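You operate a simulated robot arm through the tools that you are given. There is no shell and no other tool. Be economical: measure what you need, move in short steps, check, and stop when the job is done.

You run a simulated robot arm. Do the job below in one go: nothing can be reset, and whatever is moved stays where it is left.

## Task
Set the controls near the far end of the green bench. At the end: the silver bored block is on the black terminal box; the handle of the blue cap is set to free; the vice lock is set to hold; the vice jaw is set to open; whatever was shut is shut again. Leave all else as you found it, and nothing knocked over. The vice lock goes clockwise seen from above, to its stop. The vice jaw goes toward x -0.7, y +0.7, z +0.0 (a direction in the base frame), to its stop. The handle of the blue cap goes anticlockwise seen from above, to its stop.

It is judged by the outcome, as a careful person would: the job done as asked, and still so three seconds after it is handed in. It fails if anything else is knocked over, pushed out of place, dropped, spilled or broken. Lids that push on must go on centred and level and be pressed home; caps that screw on are set level and turned clockwise until they are tight.

## Robot
A 7-joint arm with a two-finger parallel gripper, fixed in place. Base frame: the origin is at the foot of the arm, x ahead of it, y to its left, z up; the work surface is at about z = 74. Lengths are in cm, angles in degrees, forces in N, time in s.
With the tool pointing down near the work surface it reaches from about 30 to 68 cm from the base axis. Its first joint turns from -66.0 to 66.0 degrees. Payload 1.57 kg.
The tool frame sits at the grasp point between the pads (the TCP): z along the fingers, y along the line on which they close. The tips reach 3 cm beyond it. The gripper opens to 11 cm. The fingers are 2.4 cm wide and 1.2 cm thick; the gripper's body (4.8 by 11.2 cm) begins 7.8 cm behind the TCP.
Orientation is that of the tool frame in the base frame, as [roll, pitch, yaw] about the fixed x, y, z axes, in that order (R = Rz(yaw) Ry(pitch) Rx(roll)). With the fingers straight down and closing along the base's y, the tool's x points along the base's -x, its y along +y and its z along -z.

## Interface
- The arm moves only by the tool servo_tool. Its arguments are lists of equal length, an entry for each row: "slide": the shift along the tool's x, y, z in units of 500 mm (1.0 is 500 mm), a list of three; "delta_rot": the turn, a rotation vector about the tool's x, y, z in units of 90 degrees (1.0 is 90 degrees), a list of three; "fingers": the closure in counts, from 0 (fully open) to 255 (shut). In form: {"slide": [[dx, dy, dz], ...], "delta_rot": [[wx, wy, wz], ...], "fingers": [fingers, ...]}. A call has 1 to 8 rows; each row is the pose to reach, as a shift and turn from the pose commanded when the call began, along the tool's axes at that moment. A call with a number of a shift or a turn outside -1 to 1 is refused whole. Each row takes 0.2 s and may step no farther than 5 cm and 8.6 degrees from the row before; otherwise, or with a gripper value out of range, the whole call is refused. A pose out of reach is approached as far as the arm can. The call stops where the force on the tool passes 40 N (or 10 N more than at its start, if that is more) or the arm is blocked; 0.2 s more then pass. The fingers move at their own pace (about 10.8 cm/s each) and stop on an object; they squeeze with about 28 N. The grip force told is the motor's: it shows also when the fingers shut on nothing. Time passes only in rows, and 0.2 s behind the last, so rows that repeat a pose let the fingers close. The reply holds the time, the measured pose of the TCP, the force on the tool along the base axes, the opening and the grip force, in the units named above and with some noise, with the torque about the TCP (base axes, N m) and any sound that the robot's microphone picked up.
- Cameras (640 x 400 px; columns grow to the right, rows downward): "scene" is fixed at [14.96, -38.91, 141.22]; the picture's right is [0.82, -0.57, 0.00], its down [-0.27, -0.39, -0.88] and it looks along [0.50, 0.72, -0.48] (base axes); focal length 372 px, centre (320, 200). "wrist" rides on the gripper at [7, 1.6, -14.1] in the tool frame; the picture's right is [-0.23, 0.97, 0.00], its down [-0.85, -0.20, -0.48] and it looks along [-0.47, -0.11, 0.88] (tool axes); focal length 222 px, centre (320, 200). There is no depth. A picture from a camera that has moved, and an enlarged one, comes with that camera's place and axes in the base frame and with its lens. The place of the scene camera against the robot may be out by one fixed shift of up to 1.8 cm in any direction.
- grab_frame(camera): a new picture of that camera. It takes no simulated time.
- zoom(camera, box): a new picture of the part [left, top, right, bottom] of that camera's present view, enlarged. It takes no simulated time.
- finish_job(): hands the job in; it is judged then, once.

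Go step by step. Nothing tells you positions but the pictures and the camera data: compare them with the known pose of the tool, close in by small moves and look again before you grip or let go. The budget is 120 turns and 68 pictures, counting those below and the enlarged ones. Unless the task says otherwise, let go and move clear before handing in.

The tools are called after ">>>" as a command line: name --argument value ..., lists and objects as JSON in quotes. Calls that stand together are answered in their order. servo_tool: Moves the arm, as the interface text tells. Its arguments: {"type":"object","properties":{"slide":{"type":"array"},"delta_rot":{"type":"array"},"fingers":{"type":"array"}},"required":["slide","delta_rot","fingers"]} The other tools are called the same way: grab_frame (camera) takes a picture; zoom (camera, box) takes an enlarged picture of a part of a camera's view; finish_job () hands the job in.

At the start:

```text
time_s: 0.0
eef_pos: [40.56, 8.39, 119.33]
ee_rot: [179.9, 0.1, 180.0]
wrist_force: [-0.2, -0.2, -0.9]
torque: [0.0, 0.03, 0.02]
finger_gap: 11.01
grasp_force: 0.0
```

scene: 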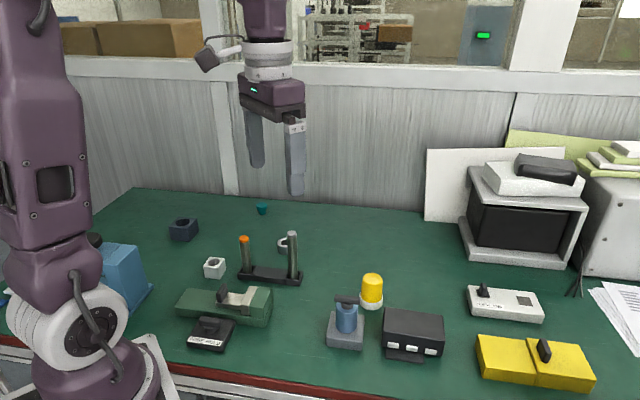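
wrist: 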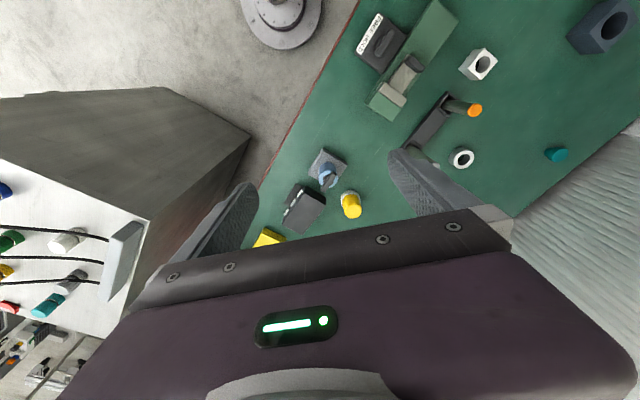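

I see the bench with the vice, its lock box, the blue-capped item, the black box and a small silver bored block. I'll look closer before moving.

>>> zoom --camera "scene" --box '[160, 200, 320, 360]'

>>> zoom --camera "scene" --box '[310, 260, 460, 370]'

>>> zoom --camera "wrist" --box '[340, 0, 640, 190]'

>>> zoom --camera "scene" --box '[440, 260, 620, 400]'

```text
2.50 times, centred on (240, 280) of scene
camera zoom: at [14.96, -38.91, 141.22], right [0.82, -0.57, 0.0], down [-0.27, -0.39, -0.88], along [0.5, 0.72, -0.48], focal length 930 px, centre (520, 0)
```

zoom: 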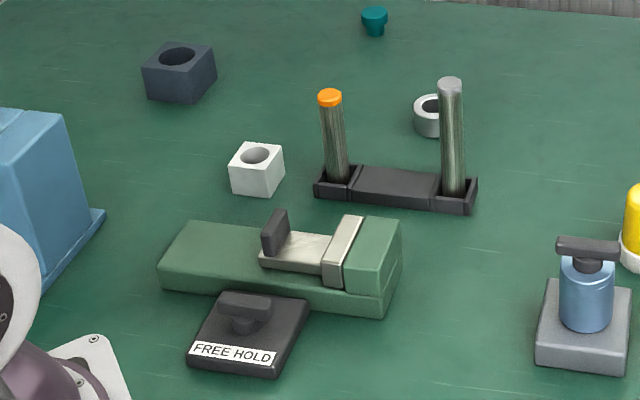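

```text
3.64 times, centred on (385, 315) of scene
camera zoom: at [14.96, -38.91, 141.22], right [0.82, -0.57, 0.0], down [-0.27, -0.39, -0.88], along [0.5, 0.72, -0.48], focal length 1354 px, centre (84, -218)
```

zoom: 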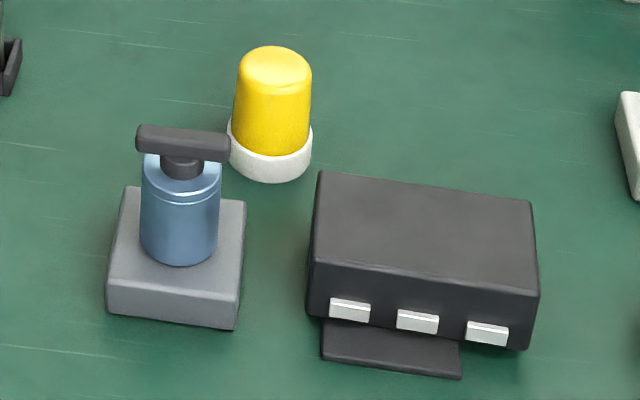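

```text
2.11 times, centred on (490, 95) of wrist
camera zoom: at [33.59, 10.04, 133.57], right [0.23, 0.97, 0.0], down [0.85, -0.2, 0.48], along [0.47, -0.11, -0.88], focal length 468 px, centre (-38, 421)
```

zoom: 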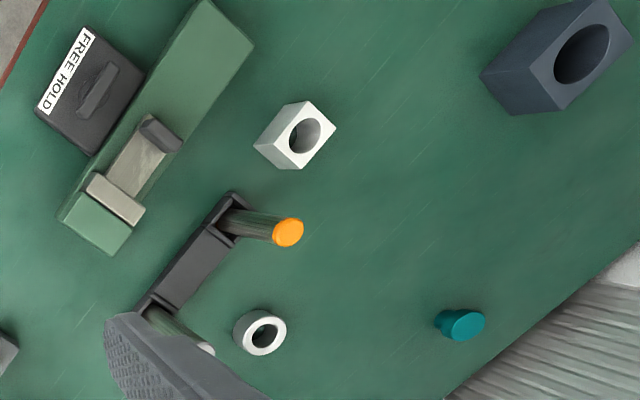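

```text
2.86 times, centred on (530, 330) of scene
camera zoom: at [14.96, -38.91, 141.22], right [0.82, -0.57, 0.0], down [-0.27, -0.39, -0.88], along [0.5, 0.72, -0.48], focal length 1063 px, centre (-280, -171)
```

zoom: 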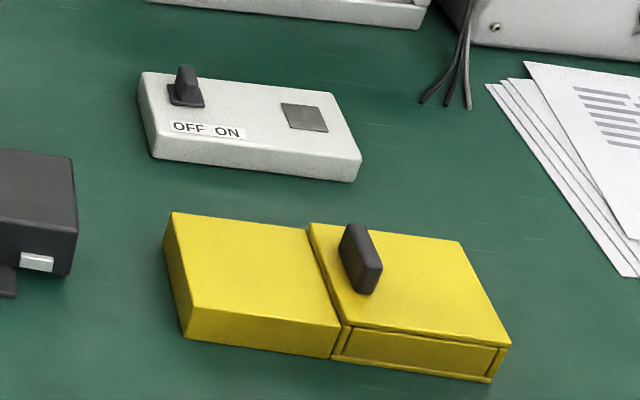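

Rough positions from the wrist view: jaw tab near (36, 28), lock near (31, 25), cap near (55, 7), black box near (64, -1), block near (39, 43). I'll move above the vice and turn 45° to line up with it.

>>> servo_tool --slide '[[0.015, 0.063, 0.06], [0.03, 0.126, 0.12], [0.045, 0.19, 0.18], [0.06, 0.253, 0.24], [0.075, 0.316, 0.3], [0.09, 0.38, 0.36]]' --delta_rot '[[0, 0, -0.0833], [0, 0, -0.1667], [0, 0, -0.25], [0, 0, -0.3333], [0, 0, -0.4167], [0, 0, -0.5]]' --fingers '[0, 0, 0, 0, 0, 0]'

>>> grab_frame --camera "wrist"

```text
time_s: 1.4
eef_pos: [35.92, 27.58, 101.1]
ee_rot: [180.0, -0.1, -135.0]
wrist_force: [0.1, 0.8, -0.8]
torque: [-0.03, 0.04, 0.0]
finger_gap: 10.99
grasp_force: 0.0
```

```text
61 pictures are left
camera wrist: at [29.94, 23.71, 115.33], right [-0.53, 0.85, 0.0], down [0.74, 0.47, 0.48], along [0.41, 0.25, -0.88], focal length 222 px, centre (320, 200)
```

wrist: 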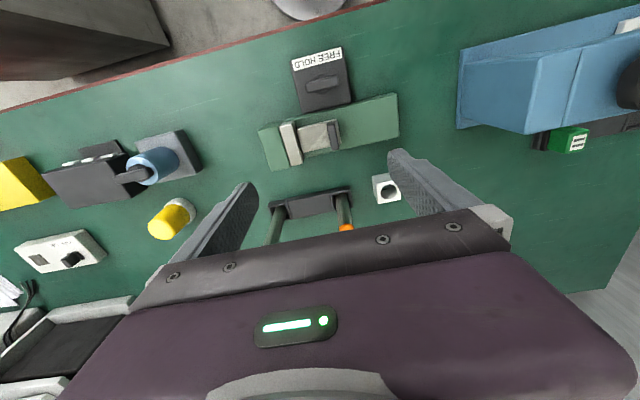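

The vice is in view. I'll enlarge it to read the jaw and lock geometry.

>>> zoom --camera "wrist" --box '[240, 40, 420, 220]'

```text
2.22 times, centred on (330, 130) of wrist
camera zoom: at [29.94, 23.71, 115.33], right [-0.53, 0.85, 0.0], down [0.74, 0.47, 0.48], along [0.41, 0.25, -0.88], focal length 494 px, centre (298, 356)
```

zoom: 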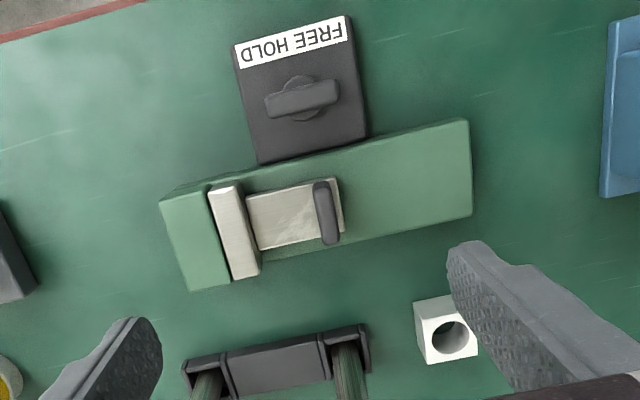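

The vice lies along the tool's y axis. I'll come down above the jaw tab with the fingers part closed and look again to fix its height.

>>> servo_tool --slide '[[-0.006, 0.013, 0.09], [-0.013, 0.027, 0.18], [-0.013, 0.027, 0.18]]' --delta_rot '[[0, 0, 0], [0, 0, 0], [0, 0, 0]]' --fingers '[160, 160, 160]'

>>> grab_frame --camera "wrist"

>>> zoom --camera "scene" --box '[160, 200, 320, 360]'

```text
time_s: 2.2
eef_pos: [35.63, 28.86, 92.31]
ee_rot: [180.0, 0.0, -135.0]
wrist_force: [-0.1, -0.4, -0.9]
torque: [0.0, 0.01, -0.01]
finger_gap: 4.13
grasp_force: 0.1
```

```text
59 pictures are left
camera wrist: at [29.57, 25.09, 106.45], right [-0.53, 0.85, 0.0], down [0.75, 0.46, 0.48], along [0.41, 0.25, -0.88], focal length 222 px, centre (320, 200)
```

wrist: 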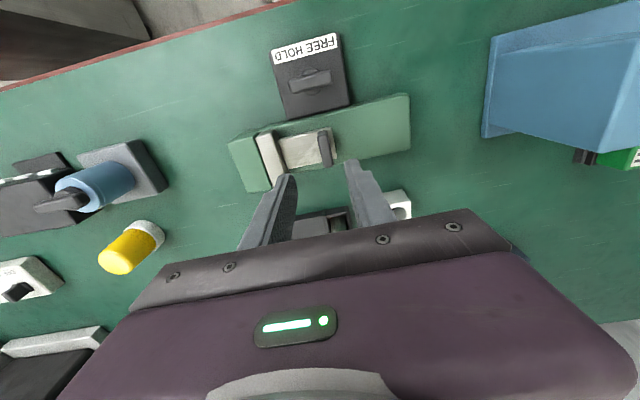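

```text
2.50 times, centred on (240, 280) of scene
camera zoom: at [14.96, -38.91, 141.22], right [0.82, -0.57, 0.0], down [-0.27, -0.39, -0.88], along [0.5, 0.72, -0.48], focal length 930 px, centre (520, 0)
```

zoom: 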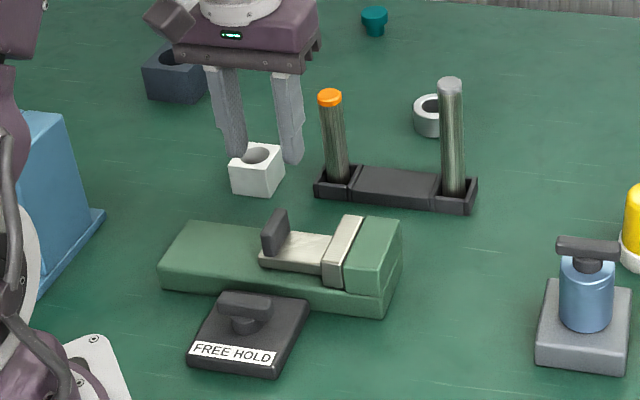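

Calibrating the scene camera against the fingertips, I put the tab top at about (35.1, 29.0, 82.3). I'll come down so the tips sit just beside its top.

>>> servo_tool --slide '[[0.0055, 0.0095, 0.06], [0.0055, 0.0095, 0.12], [0.0055, 0.0095, 0.15]]' --delta_rot '[[0, 0, 0], [0, 0, 0], [0, 0, 0]]' --fingers '[160, 160, 160]'

>>> zoom --camera "wrist" --box '[240, 60, 440, 220]'

>>> zoom --camera "scene" --box '[180, 230, 300, 320]'

```text
time_s: 3.0
eef_pos: [35.21, 28.86, 84.76]
ee_rot: [-179.9, 0.0, -135.0]
wrist_force: [-0.2, -0.3, -0.5]
torque: [0.0, -0.01, 0.03]
finger_gap: 4.11
grasp_force: 0.2
```

```text
2.50 times, centred on (340, 140) of wrist
camera zoom: at [29.13, 25.1, 99.0], right [-0.53, 0.85, 0.0], down [0.75, 0.46, 0.48], along [0.41, 0.25, -0.88], focal length 555 px, centre (270, 350)
```

zoom: 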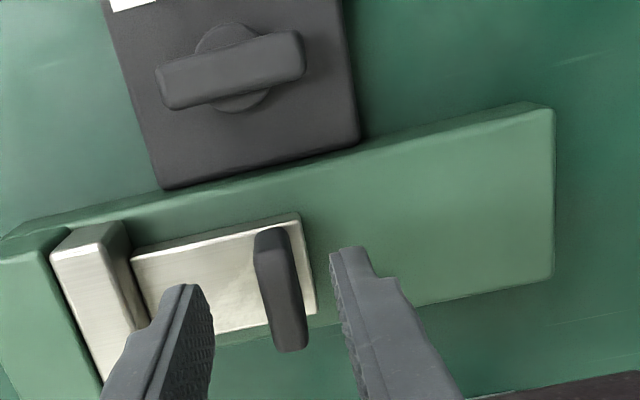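

```text
4.44 times, centred on (240, 275) of scene
camera zoom: at [14.96, -38.91, 141.22], right [0.82, -0.57, 0.0], down [-0.27, -0.39, -0.88], along [0.5, 0.72, -0.48], focal length 1654 px, centre (676, -133)
```

zoom: 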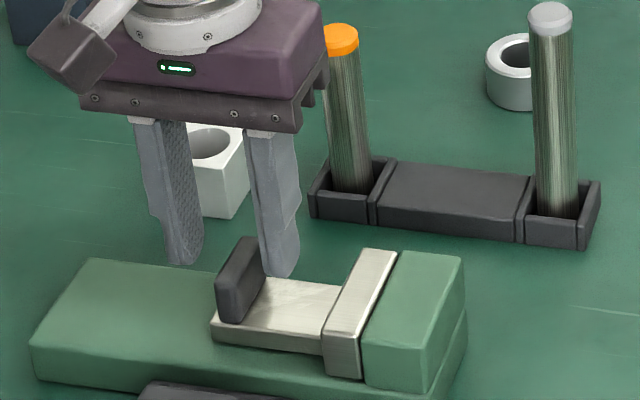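

The tab sits between the fingers and slightly off centre. I'll shift a little, go down 1.4 cm and grip.

>>> servo_tool --slide '[[0.006, 0.006, 0.014], [0.006, 0.006, 0.028], [0.006, 0.006, 0.028], [0.006, 0.006, 0.028], [0.006, 0.006, 0.028]]' --delta_rot '[[0, 0, 0], [0, 0, 0], [0, 0, 0], [0, 0, 0], [0, 0, 0]]' --fingers '[160, 160, 255, 255, 255]'

>>> zoom --camera "scene" --box '[180, 230, 300, 320]'

```text
time_s: 4.2
eef_pos: [34.7, 28.95, 83.48]
ee_rot: [180.0, 0.0, -135.0]
wrist_force: [-1.2, -0.5, -1.6]
torque: [0.37, -0.28, 0.02]
finger_gap: 1.3
grasp_force: 30.1
```

```text
4.44 times, centred on (240, 275) of scene
camera zoom: at [14.96, -38.91, 141.22], right [0.82, -0.57, 0.0], down [-0.27, -0.39, -0.88], along [0.5, 0.72, -0.48], focal length 1654 px, centre (676, -133)
```

zoom: 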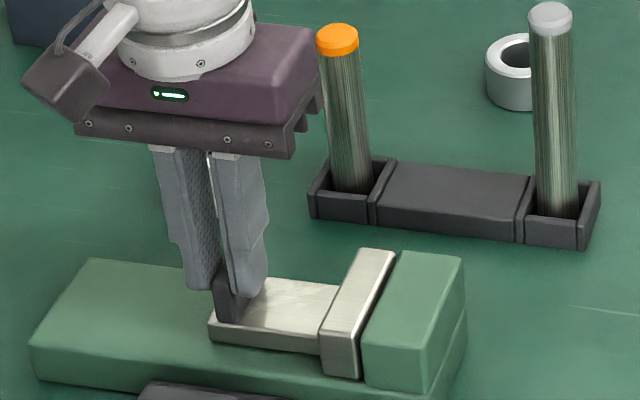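

The tab is gripped. I'll slide it along +tool y (base -0.7, +0.7) until it stops.

>>> servo_tool --slide '[[0, 0.012, 0], [0, 0.024, 0], [0, 0.036, 0], [0, 0.048, 0], [0, 0.06, 0], [0, 0.072, 0], [0, 0.084, 0], [0, 0.096, 0]]' --delta_rot '[[0, 0, 0], [0, 0, 0], [0, 0, 0], [0, 0, 0], [0, 0, 0], [0, 0, 0], [0, 0, 0], [0, 0, 0]]' --fingers '[255, 255, 255, 255, 255, 255, 255, 255]'

>>> zoom --camera "scene" --box '[160, 230, 300, 335]'

```text
time_s: 6.0
eef_pos: [31.37, 32.35, 83.56]
ee_rot: [-180.0, 0.1, -134.9]
wrist_force: [1.1, 1.7, -10.2]
torque: [-0.45, 0.44, 0.05]
finger_gap: 1.29
grasp_force: 30.1
```

```text
3.81 times, centred on (230, 282) of scene
camera zoom: at [14.97, -38.89, 141.22], right [0.82, -0.57, 0.0], down [-0.27, -0.39, -0.88], along [0.5, 0.72, -0.48], focal length 1418 px, centre (663, -114)
```

zoom: 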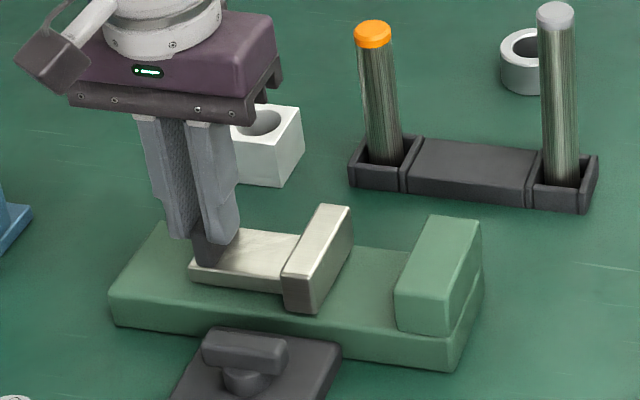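

It has moved about 4.7 cm with no stop yet, so I continue in smaller steps.

>>> servo_tool --slide '[[0, 0.008, 0], [0, 0.016, 0], [0, 0.024, 0], [0, 0.032, 0], [0, 0.04, 0], [0, 0.048, 0], [0, 0.056, 0], [0, 0.064, 0]]' --delta_rot '[[0, 0, 0], [0, 0, 0], [0, 0, 0], [0, 0, 0], [0, 0, 0], [0, 0, 0], [0, 0, 0], [0, 0, 0]]' --fingers '[255, 255, 255, 255, 255, 255, 255, 255]'

>>> zoom --camera "scene" --box '[160, 230, 300, 335]'

```text
time_s: 7.8
eef_pos: [28.91, 34.6, 83.6]
ee_rot: [180.0, 0.1, -135.0]
wrist_force: [7.3, 7.2, 4.1]
torque: [0.42, -0.5, -0.03]
finger_gap: 1.3
grasp_force: 30.4
```

```text
3.81 times, centred on (230, 282) of scene
camera zoom: at [14.97, -38.9, 141.22], right [0.82, -0.57, 0.0], down [-0.27, -0.39, -0.88], along [0.5, 0.72, -0.48], focal length 1418 px, centre (663, -114)
```

zoom: 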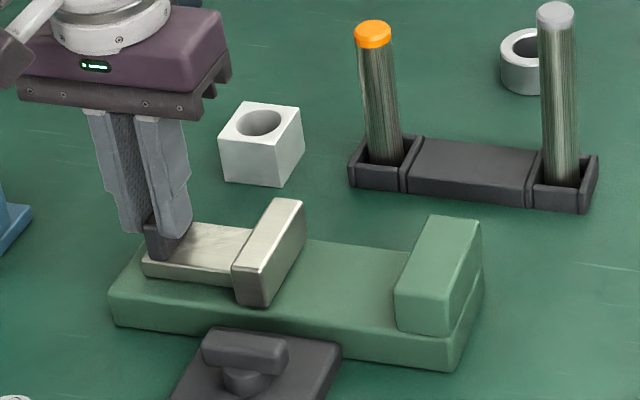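

No stop yet, and a small side load has built up. I'll relieve it slightly and continue.

>>> servo_tool --slide '[[-0.002, 0.008, 0], [-0.002, 0.016, 0], [-0.002, 0.024, 0], [-0.002, 0.032, 0], [-0.002, 0.04, 0]]' --delta_rot '[[0, 0, 0], [0, 0, 0], [0, 0, 0], [0, 0, 0], [0, 0, 0]]' --fingers '[255, 255, 255, 255, 255]'

>>> zoom --camera "scene" --box '[160, 230, 300, 335]'

```text
time_s: 8.6
eef_pos: [28.72, 34.94, 83.45]
ee_rot: [-179.2, -0.3, -135.4]
wrist_force: [5.9, -2.6, -1.2]
torque: [0.28, -0.12, 0.54]
finger_gap: 1.29
grasp_force: 29.6
stopped in row 3: the force on the tool passed its limit at 45 N (the readings are from after the stop); the commanded pose is now the measured one
```

```text
3.81 times, centred on (230, 282) of scene
camera zoom: at [14.97, -38.91, 141.21], right [0.82, -0.57, 0.0], down [-0.27, -0.39, -0.88], along [0.5, 0.72, -0.48], focal length 1418 px, centre (663, -114)
```

zoom: 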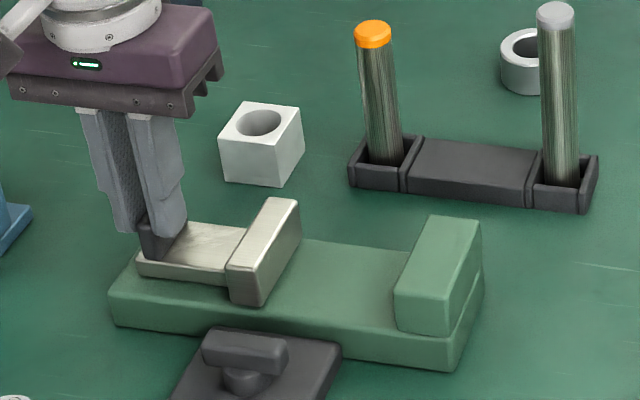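

The jaw is at its stop. I'll release it and rise straight up.

>>> servo_tool --slide '[[0, 0, 0], [0, 0, 0], [0, 0, -0.08], [0, 0, -0.16], [0, 0, -0.22]]' --delta_rot '[[0, 0, 0], [0, 0, 0], [-0.009, -0.003, -0.004], [-0.009, -0.003, -0.004], [-0.009, -0.003, -0.004]]' --fingers '[170, 170, 170, 170, 170]'

```text
time_s: 9.8
eef_pos: [28.6, 35.1, 94.46]
ee_rot: [179.9, 0.1, -135.1]
wrist_force: [0.4, 0.4, -0.1]
torque: [0.02, 0.05, -0.01]
finger_gap: 3.64
grasp_force: 0.0
```

I'm clear of the jaw. Next I move above the lock and turn 90° so the fingers close across its handle.

>>> servo_tool --slide '[[0.018, -0.025, 0], [0.036, -0.05, 0], [0.054, -0.075, 0], [0.072, -0.1, 0], [0.09, -0.125, 0], [0.108, -0.15, 0], [0.123, -0.177, 0], [0.123, -0.177, 0]]' --delta_rot '[[0, 0, -0.09], [0, 0, -0.18], [0, 0, -0.27], [0, 0, -0.36], [0, 0, -0.45], [0, 0, -0.54], [0, 0, -0.63], [0, 0, -0.72]]' --fingers '[170, 170, 170, 170, 170, 170, 170, 170]'

>>> servo_tool --slide '[[0, 0, 0.03], [0, 0, 0.06], [0, 0, 0.08], [0, 0, 0.08]]' --delta_rot '[[0, 0, -0.09], [0, 0, -0.18], [0, 0, -0.28], [0, 0, -0.28]]' --fingers '[170, 170, 170, 170]'

>>> grab_frame --camera "wrist"

>>> zoom --camera "scene" --box '[160, 240, 300, 360]'

```text
time_s: 11.6
eef_pos: [30.47, 24.52, 94.6]
ee_rot: [180.0, 0.0, -70.0]
wrist_force: [0.0, -0.1, -0.6]
torque: [0.0, -0.02, -0.02]
finger_gap: 3.66
grasp_force: 0.1
```

```text
refused: row 3 steps farther than a row can; nothing moved
```

```text
51 pictures are left
camera wrist: at [31.37, 17.36, 108.75], right [-0.99, -0.12, 0.0], down [-0.1, 0.87, 0.48], along [-0.06, 0.48, -0.88], focal length 222 px, centre (320, 200)
```

wrist: 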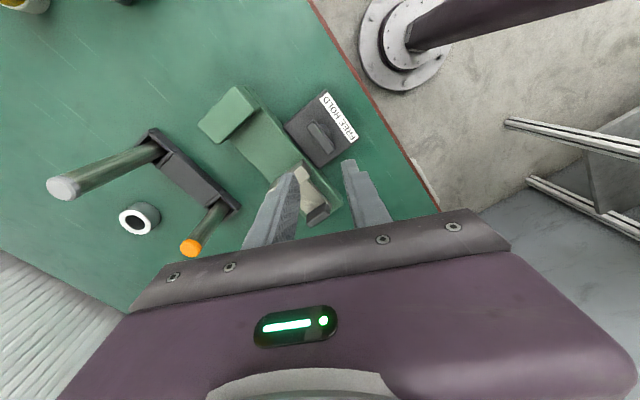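

```text
3.33 times, centred on (230, 300) of scene
camera zoom: at [14.96, -38.91, 141.22], right [0.82, -0.57, 0.0], down [-0.27, -0.39, -0.88], along [0.5, 0.72, -0.48], focal length 1241 px, centre (620, -133)
```

zoom: 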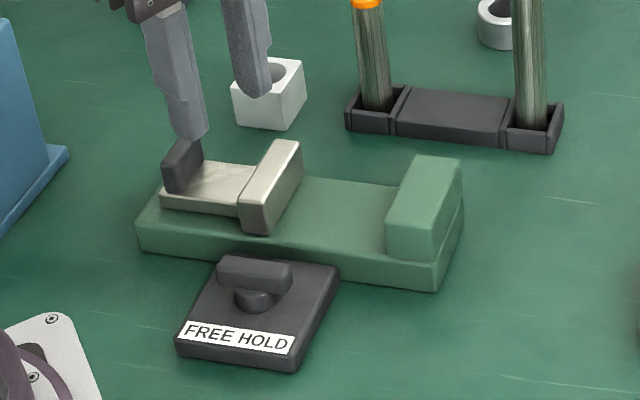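

The lock handle is at about (30.5, 24.2, 78), and both cameras agree. I'll finish the turn and come down above it.

>>> servo_tool --slide '[[0.006, 0.001, 0.06], [0.006, 0.001, 0.12], [0.006, 0.001, 0.19], [0.006, 0.001, 0.21]]' --delta_rot '[[0, 0, -0.092], [0, 0, -0.184], [0, 0, -0.276], [0, 0, -0.276]]' --fingers '[170, 170, 170, 170]'

>>> zoom --camera "wrist" --box '[220, 80, 420, 230]'

>>> zoom --camera "scene" --box '[170, 260, 290, 360]'

```text
time_s: 12.6
eef_pos: [30.36, 24.43, 83.88]
ee_rot: [180.0, 0.0, -45.3]
wrist_force: [-0.2, -0.6, 0.5]
torque: [0.0, 0.0, -0.01]
finger_gap: 3.67
grasp_force: 0.1
```

```text
2.67 times, centred on (320, 155) of wrist
camera zoom: at [34.27, 18.21, 98.17], right [-0.85, -0.52, 0.0], down [-0.46, 0.75, 0.48], along [-0.25, 0.41, -0.88], focal length 592 px, centre (320, 320)
```

zoom: 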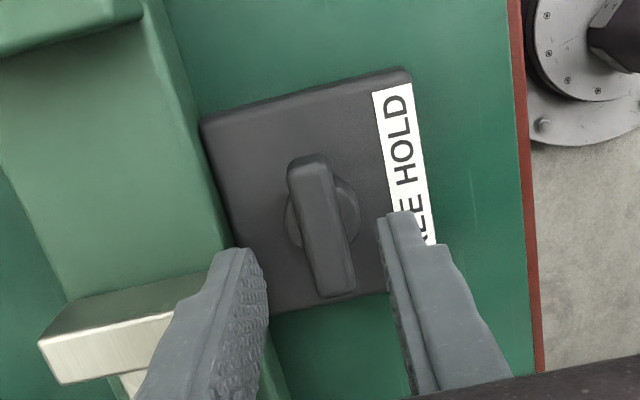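

```text
4.00 times, centred on (230, 310) of scene
camera zoom: at [14.96, -38.91, 141.22], right [0.82, -0.57, 0.0], down [-0.27, -0.39, -0.88], along [0.5, 0.72, -0.48], focal length 1489 px, centre (680, -240)
```

zoom: 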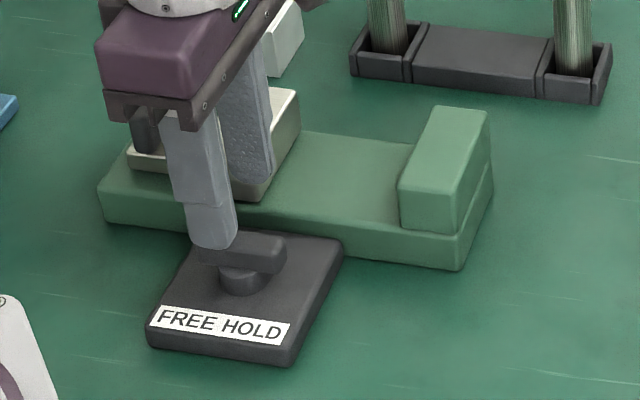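

The handle is centred within about 0.3 cm. I'll correct that, lower the tips around the bar and grip.

>>> servo_tool --slide '[[0.006, 0, 0.02], [0.006, 0, 0.05], [0.006, 0, 0.076], [0.006, 0, 0.076], [0.006, 0, 0.076], [0.006, 0, 0.076]]' --delta_rot '[[0, 0, 0], [0, 0, 0], [0, 0, 0], [0, 0, 0], [0, 0, 0], [0, 0, 0]]' --fingers '[188, 188, 188, 255, 255, 255]'

>>> zoom --camera "scene" --box '[170, 260, 290, 360]'

```text
time_s: 14.0
eef_pos: [30.68, 24.03, 80.25]
ee_rot: [-180.0, 0.1, -45.3]
wrist_force: [-6.5, -3.3, 11.3]
torque: [-0.17, -0.02, 0.0]
finger_gap: 1.51
grasp_force: 31.1
```

```text
4.00 times, centred on (230, 310) of scene
camera zoom: at [14.93, -38.92, 141.21], right [0.82, -0.57, 0.0], down [-0.27, -0.39, -0.88], along [0.5, 0.72, -0.48], focal length 1489 px, centre (680, -240)
```

zoom: 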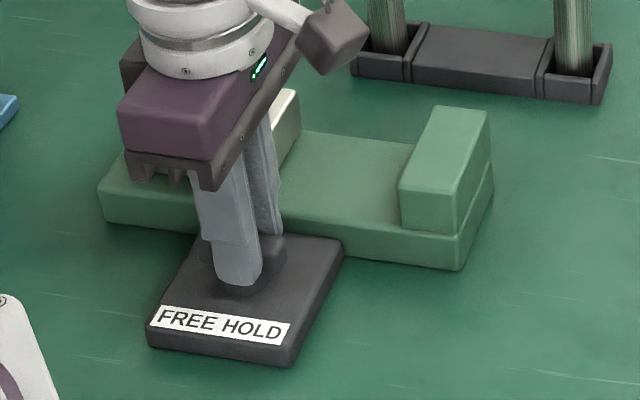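

The bar is gripped. I'll turn it clockwise seen from above, which is positive about tool z.

>>> servo_tool --slide '[[0, 0, 0], [0, 0, 0], [0, 0, 0], [0, 0, 0], [0, 0, 0], [0, 0, 0], [0, 0, 0], [0, 0, 0]]' --delta_rot '[[0, 0, 0.06], [0, 0, 0.12], [0, 0, 0.18], [0, 0, 0.24], [0, 0, 0.3], [0, 0, 0.36], [0, 0, 0.42], [0, 0, 0.48]]' --fingers '[255, 255, 255, 255, 255, 255, 255, 255]'

>>> zoom --camera "scene" --box '[170, 260, 290, 360]'

```text
time_s: 15.5
eef_pos: [30.52, 23.83, 80.14]
ee_rot: [179.7, -0.2, -79.6]
wrist_force: [-7.6, -3.4, 11.3]
torque: [0.41, -0.19, 0.03]
finger_gap: 1.49
grasp_force: 30.8
stopped in row 7: the force on the tool passed its limit at 41 N (the readings are from after the stop); the commanded pose is now the measured one
```

```text
4.00 times, centred on (230, 310) of scene
camera zoom: at [14.93, -38.92, 141.21], right [0.82, -0.57, 0.0], down [-0.27, -0.39, -0.88], along [0.5, 0.72, -0.48], focal length 1489 px, centre (680, -240)
```

zoom: 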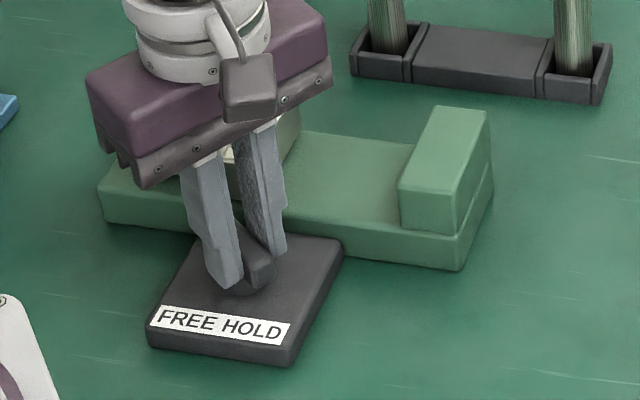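

It turned 34° before the force limit; that could be the stop or a pivot offset. I'll let go, rise a little and look.

>>> servo_tool --slide '[[0, 0, 0], [0, 0, 0], [0, 0, -0.05], [0, 0, -0.08]]' --delta_rot '[[0, 0, 0], [0, 0, 0], [0, 0, 0], [0, 0, 0]]' --fingers '[185, 185, 185, 185]'

>>> zoom --camera "wrist" --box '[220, 80, 420, 230]'

>>> zoom --camera "scene" --box '[170, 260, 290, 360]'

```text
time_s: 16.5
eef_pos: [30.51, 24.07, 84.06]
ee_rot: [179.7, -0.2, -79.5]
wrist_force: [0.4, 0.1, -0.5]
torque: [-0.01, -0.02, 0.01]
finger_gap: 3.01
grasp_force: 0.1
```

```text
2.67 times, centred on (320, 155) of wrist
camera zoom: at [30.27, 16.84, 98.33], right [-1.0, 0.05, 0.0], down [0.04, 0.88, 0.47], along [0.02, 0.47, -0.88], focal length 592 px, centre (320, 320)
```

zoom: 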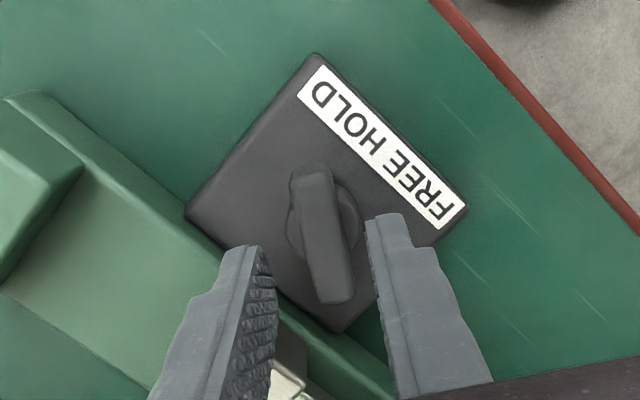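

```text
4.00 times, centred on (230, 310) of scene
camera zoom: at [14.96, -38.91, 141.22], right [0.82, -0.57, 0.0], down [-0.27, -0.39, -0.88], along [0.5, 0.72, -0.48], focal length 1489 px, centre (680, -240)
```

zoom: 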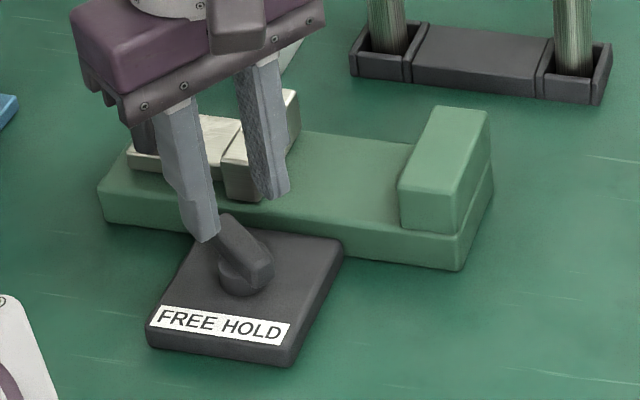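

The handle now points toward HOLD, but I'm not sure it's at the stop. I'll re-grip centred on the hub at (30.5, 24.2) and try further.

>>> servo_tool --slide '[[-0.0025, 0, 0.04], [-0.0025, 0, 0.076], [-0.0025, 0, 0.076], [-0.0025, 0, 0.076]]' --delta_rot '[[0.003, -0.002, 0], [0.003, -0.002, 0], [0.003, -0.002, 0], [0.003, -0.002, 0]]' --fingers '[185, 185, 255, 255]'

>>> servo_tool --slide '[[0, 0, 0], [0, 0, 0], [0, 0, 0], [0, 0, 0], [0, 0, 0], [0, 0, 0], [0, 0, 0], [0, 0, 0]]' --delta_rot '[[0, 0, 0.04], [0, 0, 0.08], [0, 0, 0.12], [0, 0, 0.16], [0, 0, 0.2], [0, 0, 0.24], [0, 0, 0.28], [0, 0, 0.32]]' --fingers '[255, 255, 255, 255, 255, 255, 255, 255]'

```text
time_s: 17.5
eef_pos: [30.42, 23.81, 80.31]
ee_rot: [179.9, 0.1, -79.6]
wrist_force: [-9.3, -0.2, 11.2]
torque: [-0.45, 0.07, 0.03]
finger_gap: 1.49
grasp_force: 30.8
```

```text
time_s: 18.8
eef_pos: [30.31, 23.81, 80.38]
ee_rot: [179.8, -0.2, -98.8]
wrist_force: [-5.8, -1.7, 12.9]
torque: [0.31, -0.19, 0.0]
finger_gap: 1.49
grasp_force: 30.9
stopped in row 6: the force on the tool passed its limit at 41 N (the readings are from after the stop); the commanded pose is now the measured one
```

It turned another 19°, so the earlier halt was not the stop. The tips seem to press on the hub, so I'll re-grip slightly higher and go on.

>>> servo_tool --slide '[[0, 0, 0], [0, 0, 0], [0, 0, -0.01], [0, 0, -0.01]]' --delta_rot '[[0, 0, 0], [0, 0, 0], [0, 0, 0], [0, 0, 0]]' --fingers '[200, 200, 200, 200]'

>>> servo_tool --slide '[[0, 0, 0], [0, 0, 0]]' --delta_rot '[[0, 0, 0], [0, 0, 0]]' --fingers '[255, 255]'

>>> servo_tool --slide '[[0, 0, 0], [0, 0, 0], [0, 0, 0], [0, 0, 0], [0, 0, 0], [0, 0, 0], [0, 0, 0], [0, 0, 0]]' --delta_rot '[[0, 0, 0.04], [0, 0, 0.08], [0, 0, 0.12], [0, 0, 0.16], [0, 0, 0.2], [0, 0, 0.24], [0, 0, 0.28], [0, 0, 0.32]]' --fingers '[255, 255, 255, 255, 255, 255, 255, 255]'

>>> zoom --camera "scene" --box '[170, 260, 290, 360]'

```text
time_s: 19.8
eef_pos: [30.4, 23.89, 80.77]
ee_rot: [179.8, -0.2, -99.0]
wrist_force: [0.1, -0.3, 0.0]
torque: [0.0, 0.0, -0.02]
finger_gap: 2.36
grasp_force: 0.1
```

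```text
time_s: 20.4
eef_pos: [30.37, 23.85, 80.72]
ee_rot: [179.7, -0.3, -98.9]
wrist_force: [-11.9, 3.3, 5.3]
torque: [-0.17, 0.17, 0.06]
finger_gap: 1.47
grasp_force: 30.8
```

```text
time_s: 22.0
eef_pos: [30.25, 23.93, 80.68]
ee_rot: [179.7, -0.4, -122.7]
wrist_force: [-6.4, 2.3, 8.6]
torque: [0.04, 0.0, 0.04]
finger_gap: 1.49
grasp_force: 30.8
stopped in row 7: the force on the tool passed its limit at 41 N (the readings are from after the stop); the commanded pose is now the measured one
```

```text
4.00 times, centred on (230, 310) of scene
camera zoom: at [14.94, -38.91, 141.22], right [0.82, -0.57, 0.0], down [-0.27, -0.39, -0.88], along [0.5, 0.72, -0.48], focal length 1489 px, centre (680, -240)
```

zoom: 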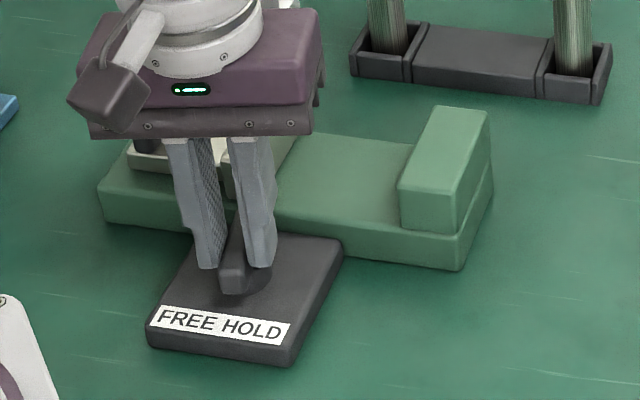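

It turned 24° more. The grip forces show the pivot is slightly toward -x, so I'll shift 0.2 cm, re-grip and continue.

>>> servo_tool --slide '[[0, 0, 0], [0, 0.0044, 0], [0, 0.0044, 0], [0, 0.0044, 0], [0, 0.0044, 0]]' --delta_rot '[[0, 0, 0], [0.003, -0.004, 0], [0.003, -0.004, 0], [0.003, -0.004, 0], [0.003, -0.004, 0]]' --fingers '[205, 205, 255, 255, 255]'

>>> servo_tool --slide '[[0, 0, 0], [0, 0, 0], [0, 0, 0], [0, 0, 0], [0, 0, 0], [0, 0, 0], [0, 0, 0], [0, 0, 0]]' --delta_rot '[[0, 0, 0.04], [0, 0, 0.08], [0, 0, 0.12], [0, 0, 0.16], [0, 0, 0.2], [0, 0, 0.24], [0, 0, 0.28], [0, 0, 0.32]]' --fingers '[255, 255, 255, 255, 255, 255, 255, 255]'

>>> zoom --camera "scene" --box '[170, 260, 290, 360]'

```text
time_s: 23.2
eef_pos: [30.12, 24.04, 80.68]
ee_rot: [180.0, 0.0, -122.8]
wrist_force: [14.8, -7.6, -1.3]
torque: [-0.04, -0.51, -0.09]
finger_gap: 1.46
grasp_force: 30.8
```

```text
time_s: 25.0
eef_pos: [30.13, 24.02, 80.65]
ee_rot: [179.9, -0.1, -151.5]
wrist_force: [25.9, -12.7, 1.5]
torque: [-0.3, -0.63, 1.37]
finger_gap: 2.22
grasp_force: 35.0
```

```text
4.00 times, centred on (230, 310) of scene
camera zoom: at [15.01, -38.94, 141.2], right [0.82, -0.57, 0.0], down [-0.27, -0.39, -0.88], along [0.5, 0.72, -0.48], focal length 1489 px, centre (680, -240)
```

zoom: 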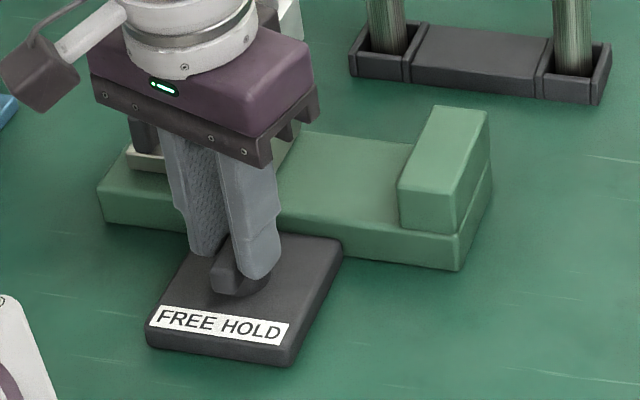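

The torque rose to 1.4 N·m and the fingers are twisting on the bar, so the lock is at its stop. I'll release, rise and look.

>>> servo_tool --slide '[[0, 0, 0], [0, 0, 0], [0, 0, -0.05], [0, 0, -0.1], [0, 0, -0.2]]' --delta_rot '[[0, 0, -0.08], [0, 0, -0.08], [0, 0, -0.08], [0, 0, -0.08], [0, 0, -0.08]]' --fingers '[150, 150, 150, 150, 150]'

>>> zoom --camera "scene" --box '[170, 260, 290, 360]'

>>> zoom --camera "wrist" --box '[180, 20, 440, 230]'

```text
time_s: 26.2
eef_pos: [29.93, 24.04, 90.54]
ee_rot: [-180.0, -0.1, -144.4]
wrist_force: [-0.2, -0.9, -0.4]
torque: [0.02, 0.03, 0.0]
finger_gap: 4.52
grasp_force: 0.0
```

```text
4.00 times, centred on (230, 310) of scene
camera zoom: at [14.96, -38.91, 141.22], right [0.82, -0.57, 0.0], down [-0.27, -0.39, -0.88], along [0.5, 0.72, -0.48], focal length 1489 px, centre (680, -240)
```

zoom: 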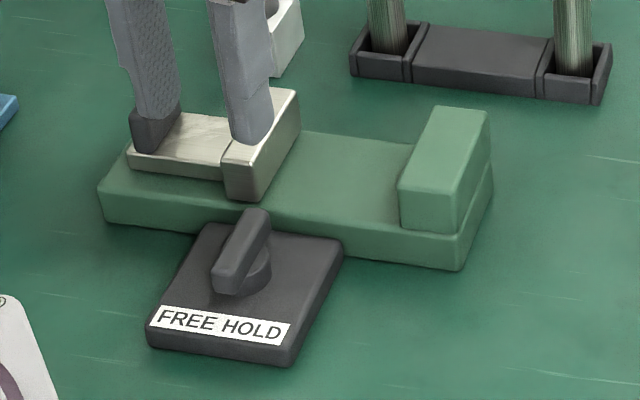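

```text
1.90 times, centred on (310, 125) of wrist
camera zoom: at [23.31, 21.27, 104.87], right [-0.38, 0.92, 0.0], down [0.81, 0.34, 0.48], along [0.44, 0.18, -0.88], focal length 423 px, centre (339, 343)
```

zoom: 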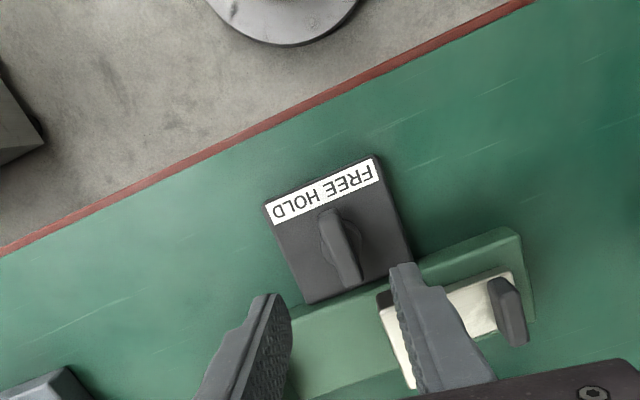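

The jaw is open and the lock is at HOLD, a full 90°. I'll now fly to above the blue cap.

>>> servo_tool --slide '[[-0.01, -0.03, -0.06], [-0.038, -0.106, -0.12], [-0.066, -0.183, -0.18], [-0.094, -0.26, -0.2], [-0.121, -0.337, -0.2], [-0.148, -0.413, -0.2], [-0.175, -0.489, -0.2], [-0.202, -0.563, -0.2]]' --delta_rot '[[0, 0, 0.09], [0, 0, 0.18], [0, 0, 0.27], [0, 0, 0.36], [0, 0, 0.45], [0, 0, 0.54], [0, 0, 0.63], [0, 0, 0.72]]' --fingers '[150, 150, 150, 150, 150, 150, 150, 150]'

>>> grab_frame --camera "wrist"

>>> grab_frame --camera "scene"

```text
refused: row 2 steps farther than a row can; nothing moved
```

```text
39 pictures are left
camera wrist: at [23.31, 21.27, 104.87], right [-0.38, 0.92, 0.0], down [0.81, 0.34, 0.48], along [0.44, 0.18, -0.88], focal length 222 px, centre (320, 200)
```

wrist: 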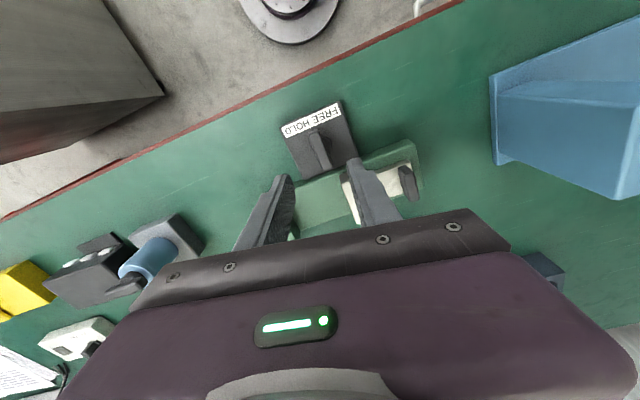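

```text
38 pictures are left
```

scene: 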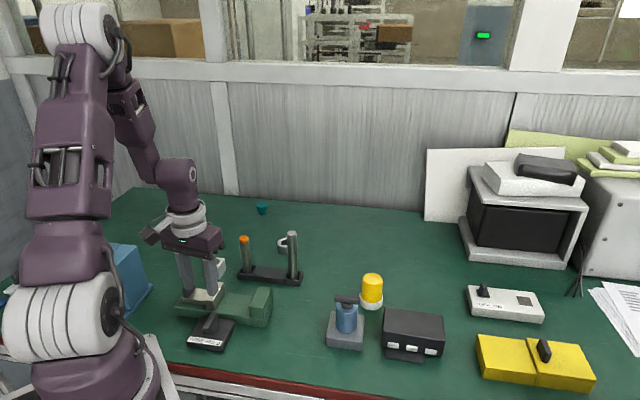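

That call was refused for its step size. I'll rise first and travel in even steps.

>>> servo_tool --slide '[[0, 0, -0.08], [-0.02, -0.06, -0.14], [-0.05, -0.14, -0.17], [-0.08, -0.223, -0.18], [-0.111, -0.308, -0.18], [-0.141, -0.393, -0.18], [-0.172, -0.478, -0.18], [-0.202, -0.563, -0.18]]' --delta_rot '[[0, 0, 0.09], [0, 0, 0.18], [0, 0, 0.27], [0, 0, 0.36], [0, 0, 0.45], [0, 0, 0.54], [0, 0, 0.63], [0, 0, 0.72]]' --fingers '[150, 150, 150, 150, 150, 150, 150, 150]'

>>> grab_frame --camera "wrist"

```text
time_s: 28.0
eef_pos: [54.37, 7.06, 99.73]
ee_rot: [-180.0, -0.2, 150.7]
wrist_force: [0.2, -0.2, -0.9]
torque: [0.02, 0.06, 0.03]
finger_gap: 4.53
grasp_force: 0.1
```

```text
37 pictures are left
camera wrist: at [49.25, 11.79, 113.97], right [0.67, 0.74, 0.0], down [0.65, -0.59, 0.48], along [0.35, -0.32, -0.88], focal length 222 px, centre (320, 200)
```

wrist: 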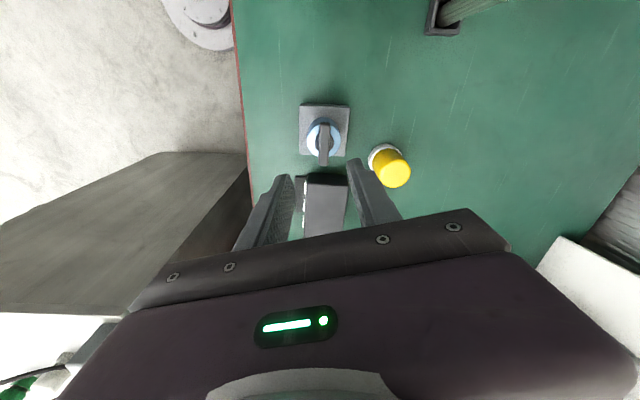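

The handle of the blue cap is at about (54.9, 7.2, 84.5). I'll come down above it, turning about 9° to match the bar.

>>> servo_tool --slide '[[-0.007, 0.0075, 0.06], [-0.007, 0.0075, 0.12], [-0.007, 0.0075, 0.16], [-0.007, 0.0075, 0.16]]' --delta_rot '[[0, 0, 0.05], [0, 0, 0.1], [0, 0, 0.1], [0, 0, 0.1]]' --fingers '[170, 170, 170, 170]'

>>> zoom --camera "wrist" --box '[220, 80, 420, 230]'

>>> zoom --camera "scene" --box '[300, 250, 420, 350]'

```text
time_s: 29.0
eef_pos: [55.22, 7.25, 91.63]
ee_rot: [180.0, 0.1, 141.8]
wrist_force: [-0.9, 0.9, 0.6]
torque: [-0.01, -0.02, -0.01]
finger_gap: 3.68
grasp_force: 0.1
```

```text
2.67 times, centred on (320, 155) of wrist
camera zoom: at [50.71, 12.85, 105.9], right [0.78, 0.62, 0.0], down [0.55, -0.69, 0.48], along [0.3, -0.37, -0.88], focal length 592 px, centre (320, 320)
```

zoom: 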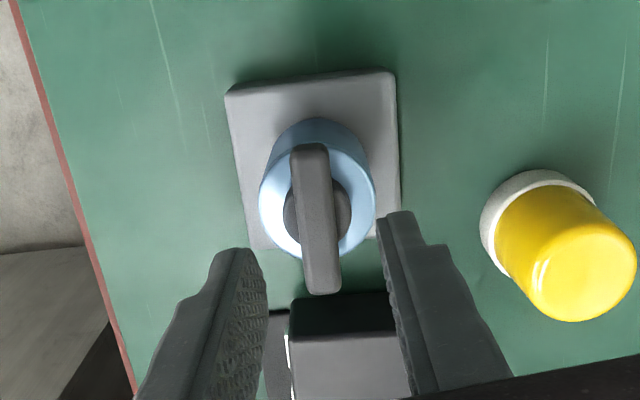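

```text
4.00 times, centred on (360, 300) of scene
camera zoom: at [14.96, -38.91, 141.22], right [0.82, -0.57, 0.0], down [-0.27, -0.39, -0.88], along [0.5, 0.72, -0.48], focal length 1489 px, centre (160, -200)
```

zoom: 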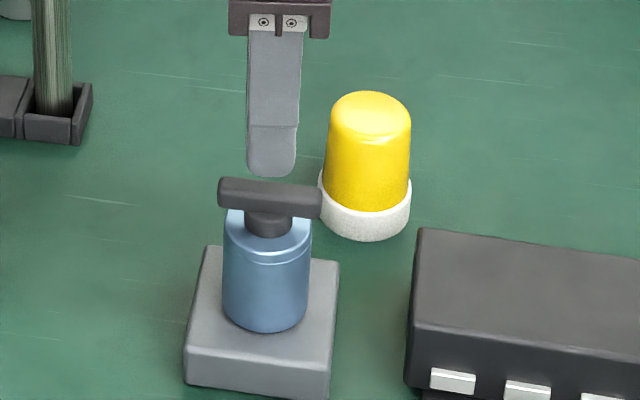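

The bar top is at about (55.2, 7.15, 85). I'll align by 8° more and lower the tips beside it.

>>> servo_tool --slide '[[0, -0.001, 0.03], [0, -0.001, 0.06], [0, -0.001, 0.094], [0, -0.001, 0.094]]' --delta_rot '[[0, 0, 0.04], [0, 0, 0.085], [0, 0, 0.085], [0, 0, 0.085]]' --fingers '[180, 180, 180, 180]'

>>> zoom --camera "wrist" --box '[220, 80, 420, 230]'

>>> zoom --camera "scene" --box '[300, 250, 420, 350]'

```text
time_s: 30.0
eef_pos: [55.09, 7.22, 86.91]
ee_rot: [180.0, 0.0, 134.2]
wrist_force: [0.0, -0.7, 0.2]
torque: [-0.03, -0.01, -0.01]
finger_gap: 3.23
grasp_force: 0.0
```

```text
2.67 times, centred on (320, 155) of wrist
camera zoom: at [51.42, 13.37, 101.14], right [0.86, 0.52, 0.0], down [0.45, -0.75, 0.48], along [0.25, -0.41, -0.88], focal length 592 px, centre (320, 320)
```

zoom: 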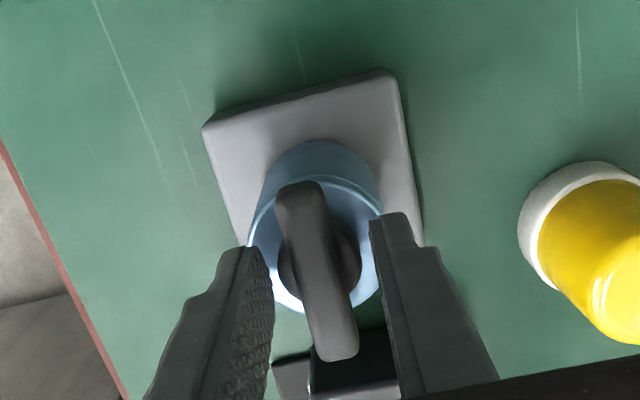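

```text
4.00 times, centred on (360, 300) of scene
camera zoom: at [14.96, -38.91, 141.22], right [0.82, -0.57, 0.0], down [-0.27, -0.39, -0.88], along [0.5, 0.72, -0.48], focal length 1489 px, centre (160, -200)
```

zoom: 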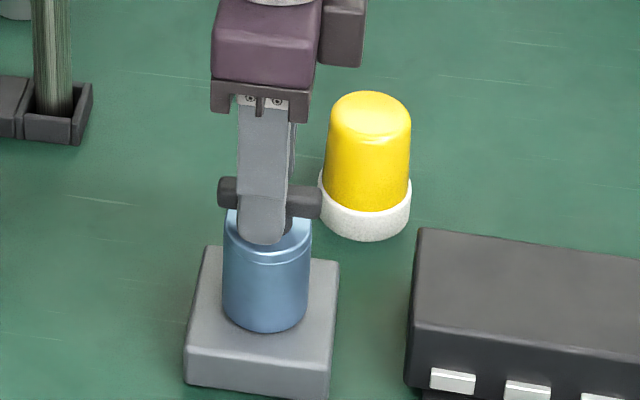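

The tips straddle the bar around the hub. I'll grip and check the side load.

>>> servo_tool --slide '[[0, 0, 0], [0, 0, 0], [0, 0, 0]]' --delta_rot '[[0, 0, 0], [0, 0, 0], [0, 0, 0]]' --fingers '[255, 255, 255]'

```text
time_s: 30.8
eef_pos: [55.08, 7.19, 86.98]
ee_rot: [-179.9, 0.0, 134.2]
wrist_force: [-1.3, -3.0, -3.3]
torque: [-0.17, 0.14, 0.04]
finger_gap: 2.48
grasp_force: 27.4
```

The gap of 2.48 cm means the tips are on the round hub below the bar. I'll open, rise 1.1 cm and grip again.

>>> servo_tool --slide '[[0, 0, 0], [0, 0, -0.022], [0, 0, -0.022], [0, 0, -0.022], [0, 0, -0.022]]' --delta_rot '[[0, 0, 0], [0, 0, 0], [0, 0, 0], [0, 0, 0], [0, 0, 0]]' --fingers '[180, 180, 255, 255, 255]'

>>> zoom --camera "scene" --box '[300, 250, 420, 350]'

```text
time_s: 32.0
eef_pos: [55.06, 7.24, 88.06]
ee_rot: [-179.9, 0.0, 134.2]
wrist_force: [0.4, -1.3, -0.3]
torque: [0.02, -0.02, 0.19]
finger_gap: 1.3
grasp_force: 28.5
```

```text
4.00 times, centred on (360, 300) of scene
camera zoom: at [14.96, -38.91, 141.21], right [0.82, -0.57, 0.0], down [-0.27, -0.39, -0.88], along [0.5, 0.72, -0.48], focal length 1489 px, centre (160, -200)
```

zoom: 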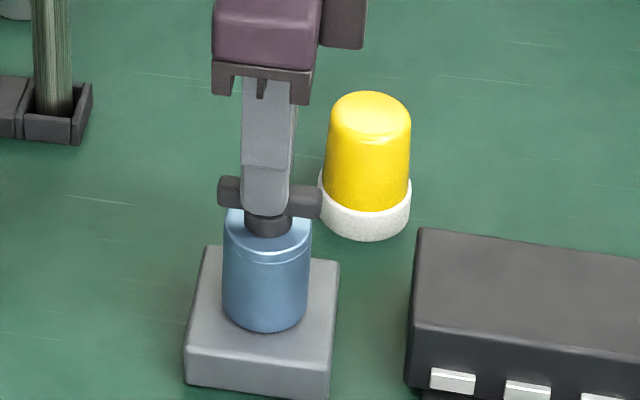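

Now the bar itself is gripped, at 1.3 cm. I'll turn anticlockwise, which is negative about tool z.

>>> servo_tool --slide '[[0, 0, 0], [0, 0, 0], [0, 0, 0], [0, 0, 0], [0, 0, 0], [0, 0, 0], [0, 0, 0], [0, 0, 0]]' --delta_rot '[[0, 0, -0.05], [0, 0, -0.1], [0, 0, -0.15], [0, 0, -0.2], [0, 0, -0.25], [0, 0, -0.3], [0, 0, -0.35], [0, 0, -0.4]]' --fingers '[255, 255, 255, 255, 255, 255, 255, 255]'

>>> zoom --camera "scene" --box '[300, 250, 420, 350]'

```text
time_s: 33.8
eef_pos: [55.13, 7.29, 88.09]
ee_rot: [-180.0, 0.1, 170.3]
wrist_force: [-0.2, -0.8, -1.0]
torque: [0.03, 0.01, 0.02]
finger_gap: 1.33
grasp_force: 27.8
```

```text
4.00 times, centred on (360, 300) of scene
camera zoom: at [14.96, -38.91, 141.22], right [0.82, -0.57, 0.0], down [-0.27, -0.39, -0.88], along [0.5, 0.72, -0.48], focal length 1489 px, centre (160, -200)
```

zoom: 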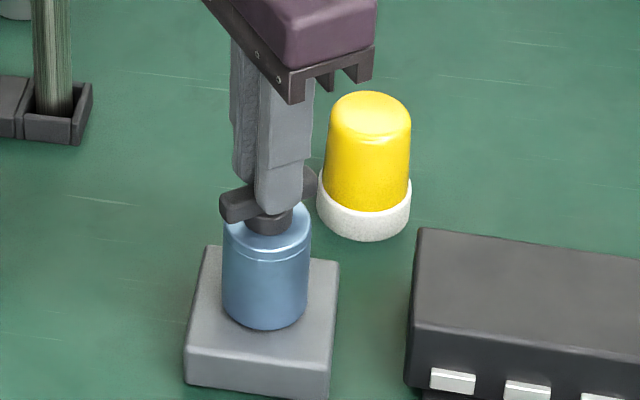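

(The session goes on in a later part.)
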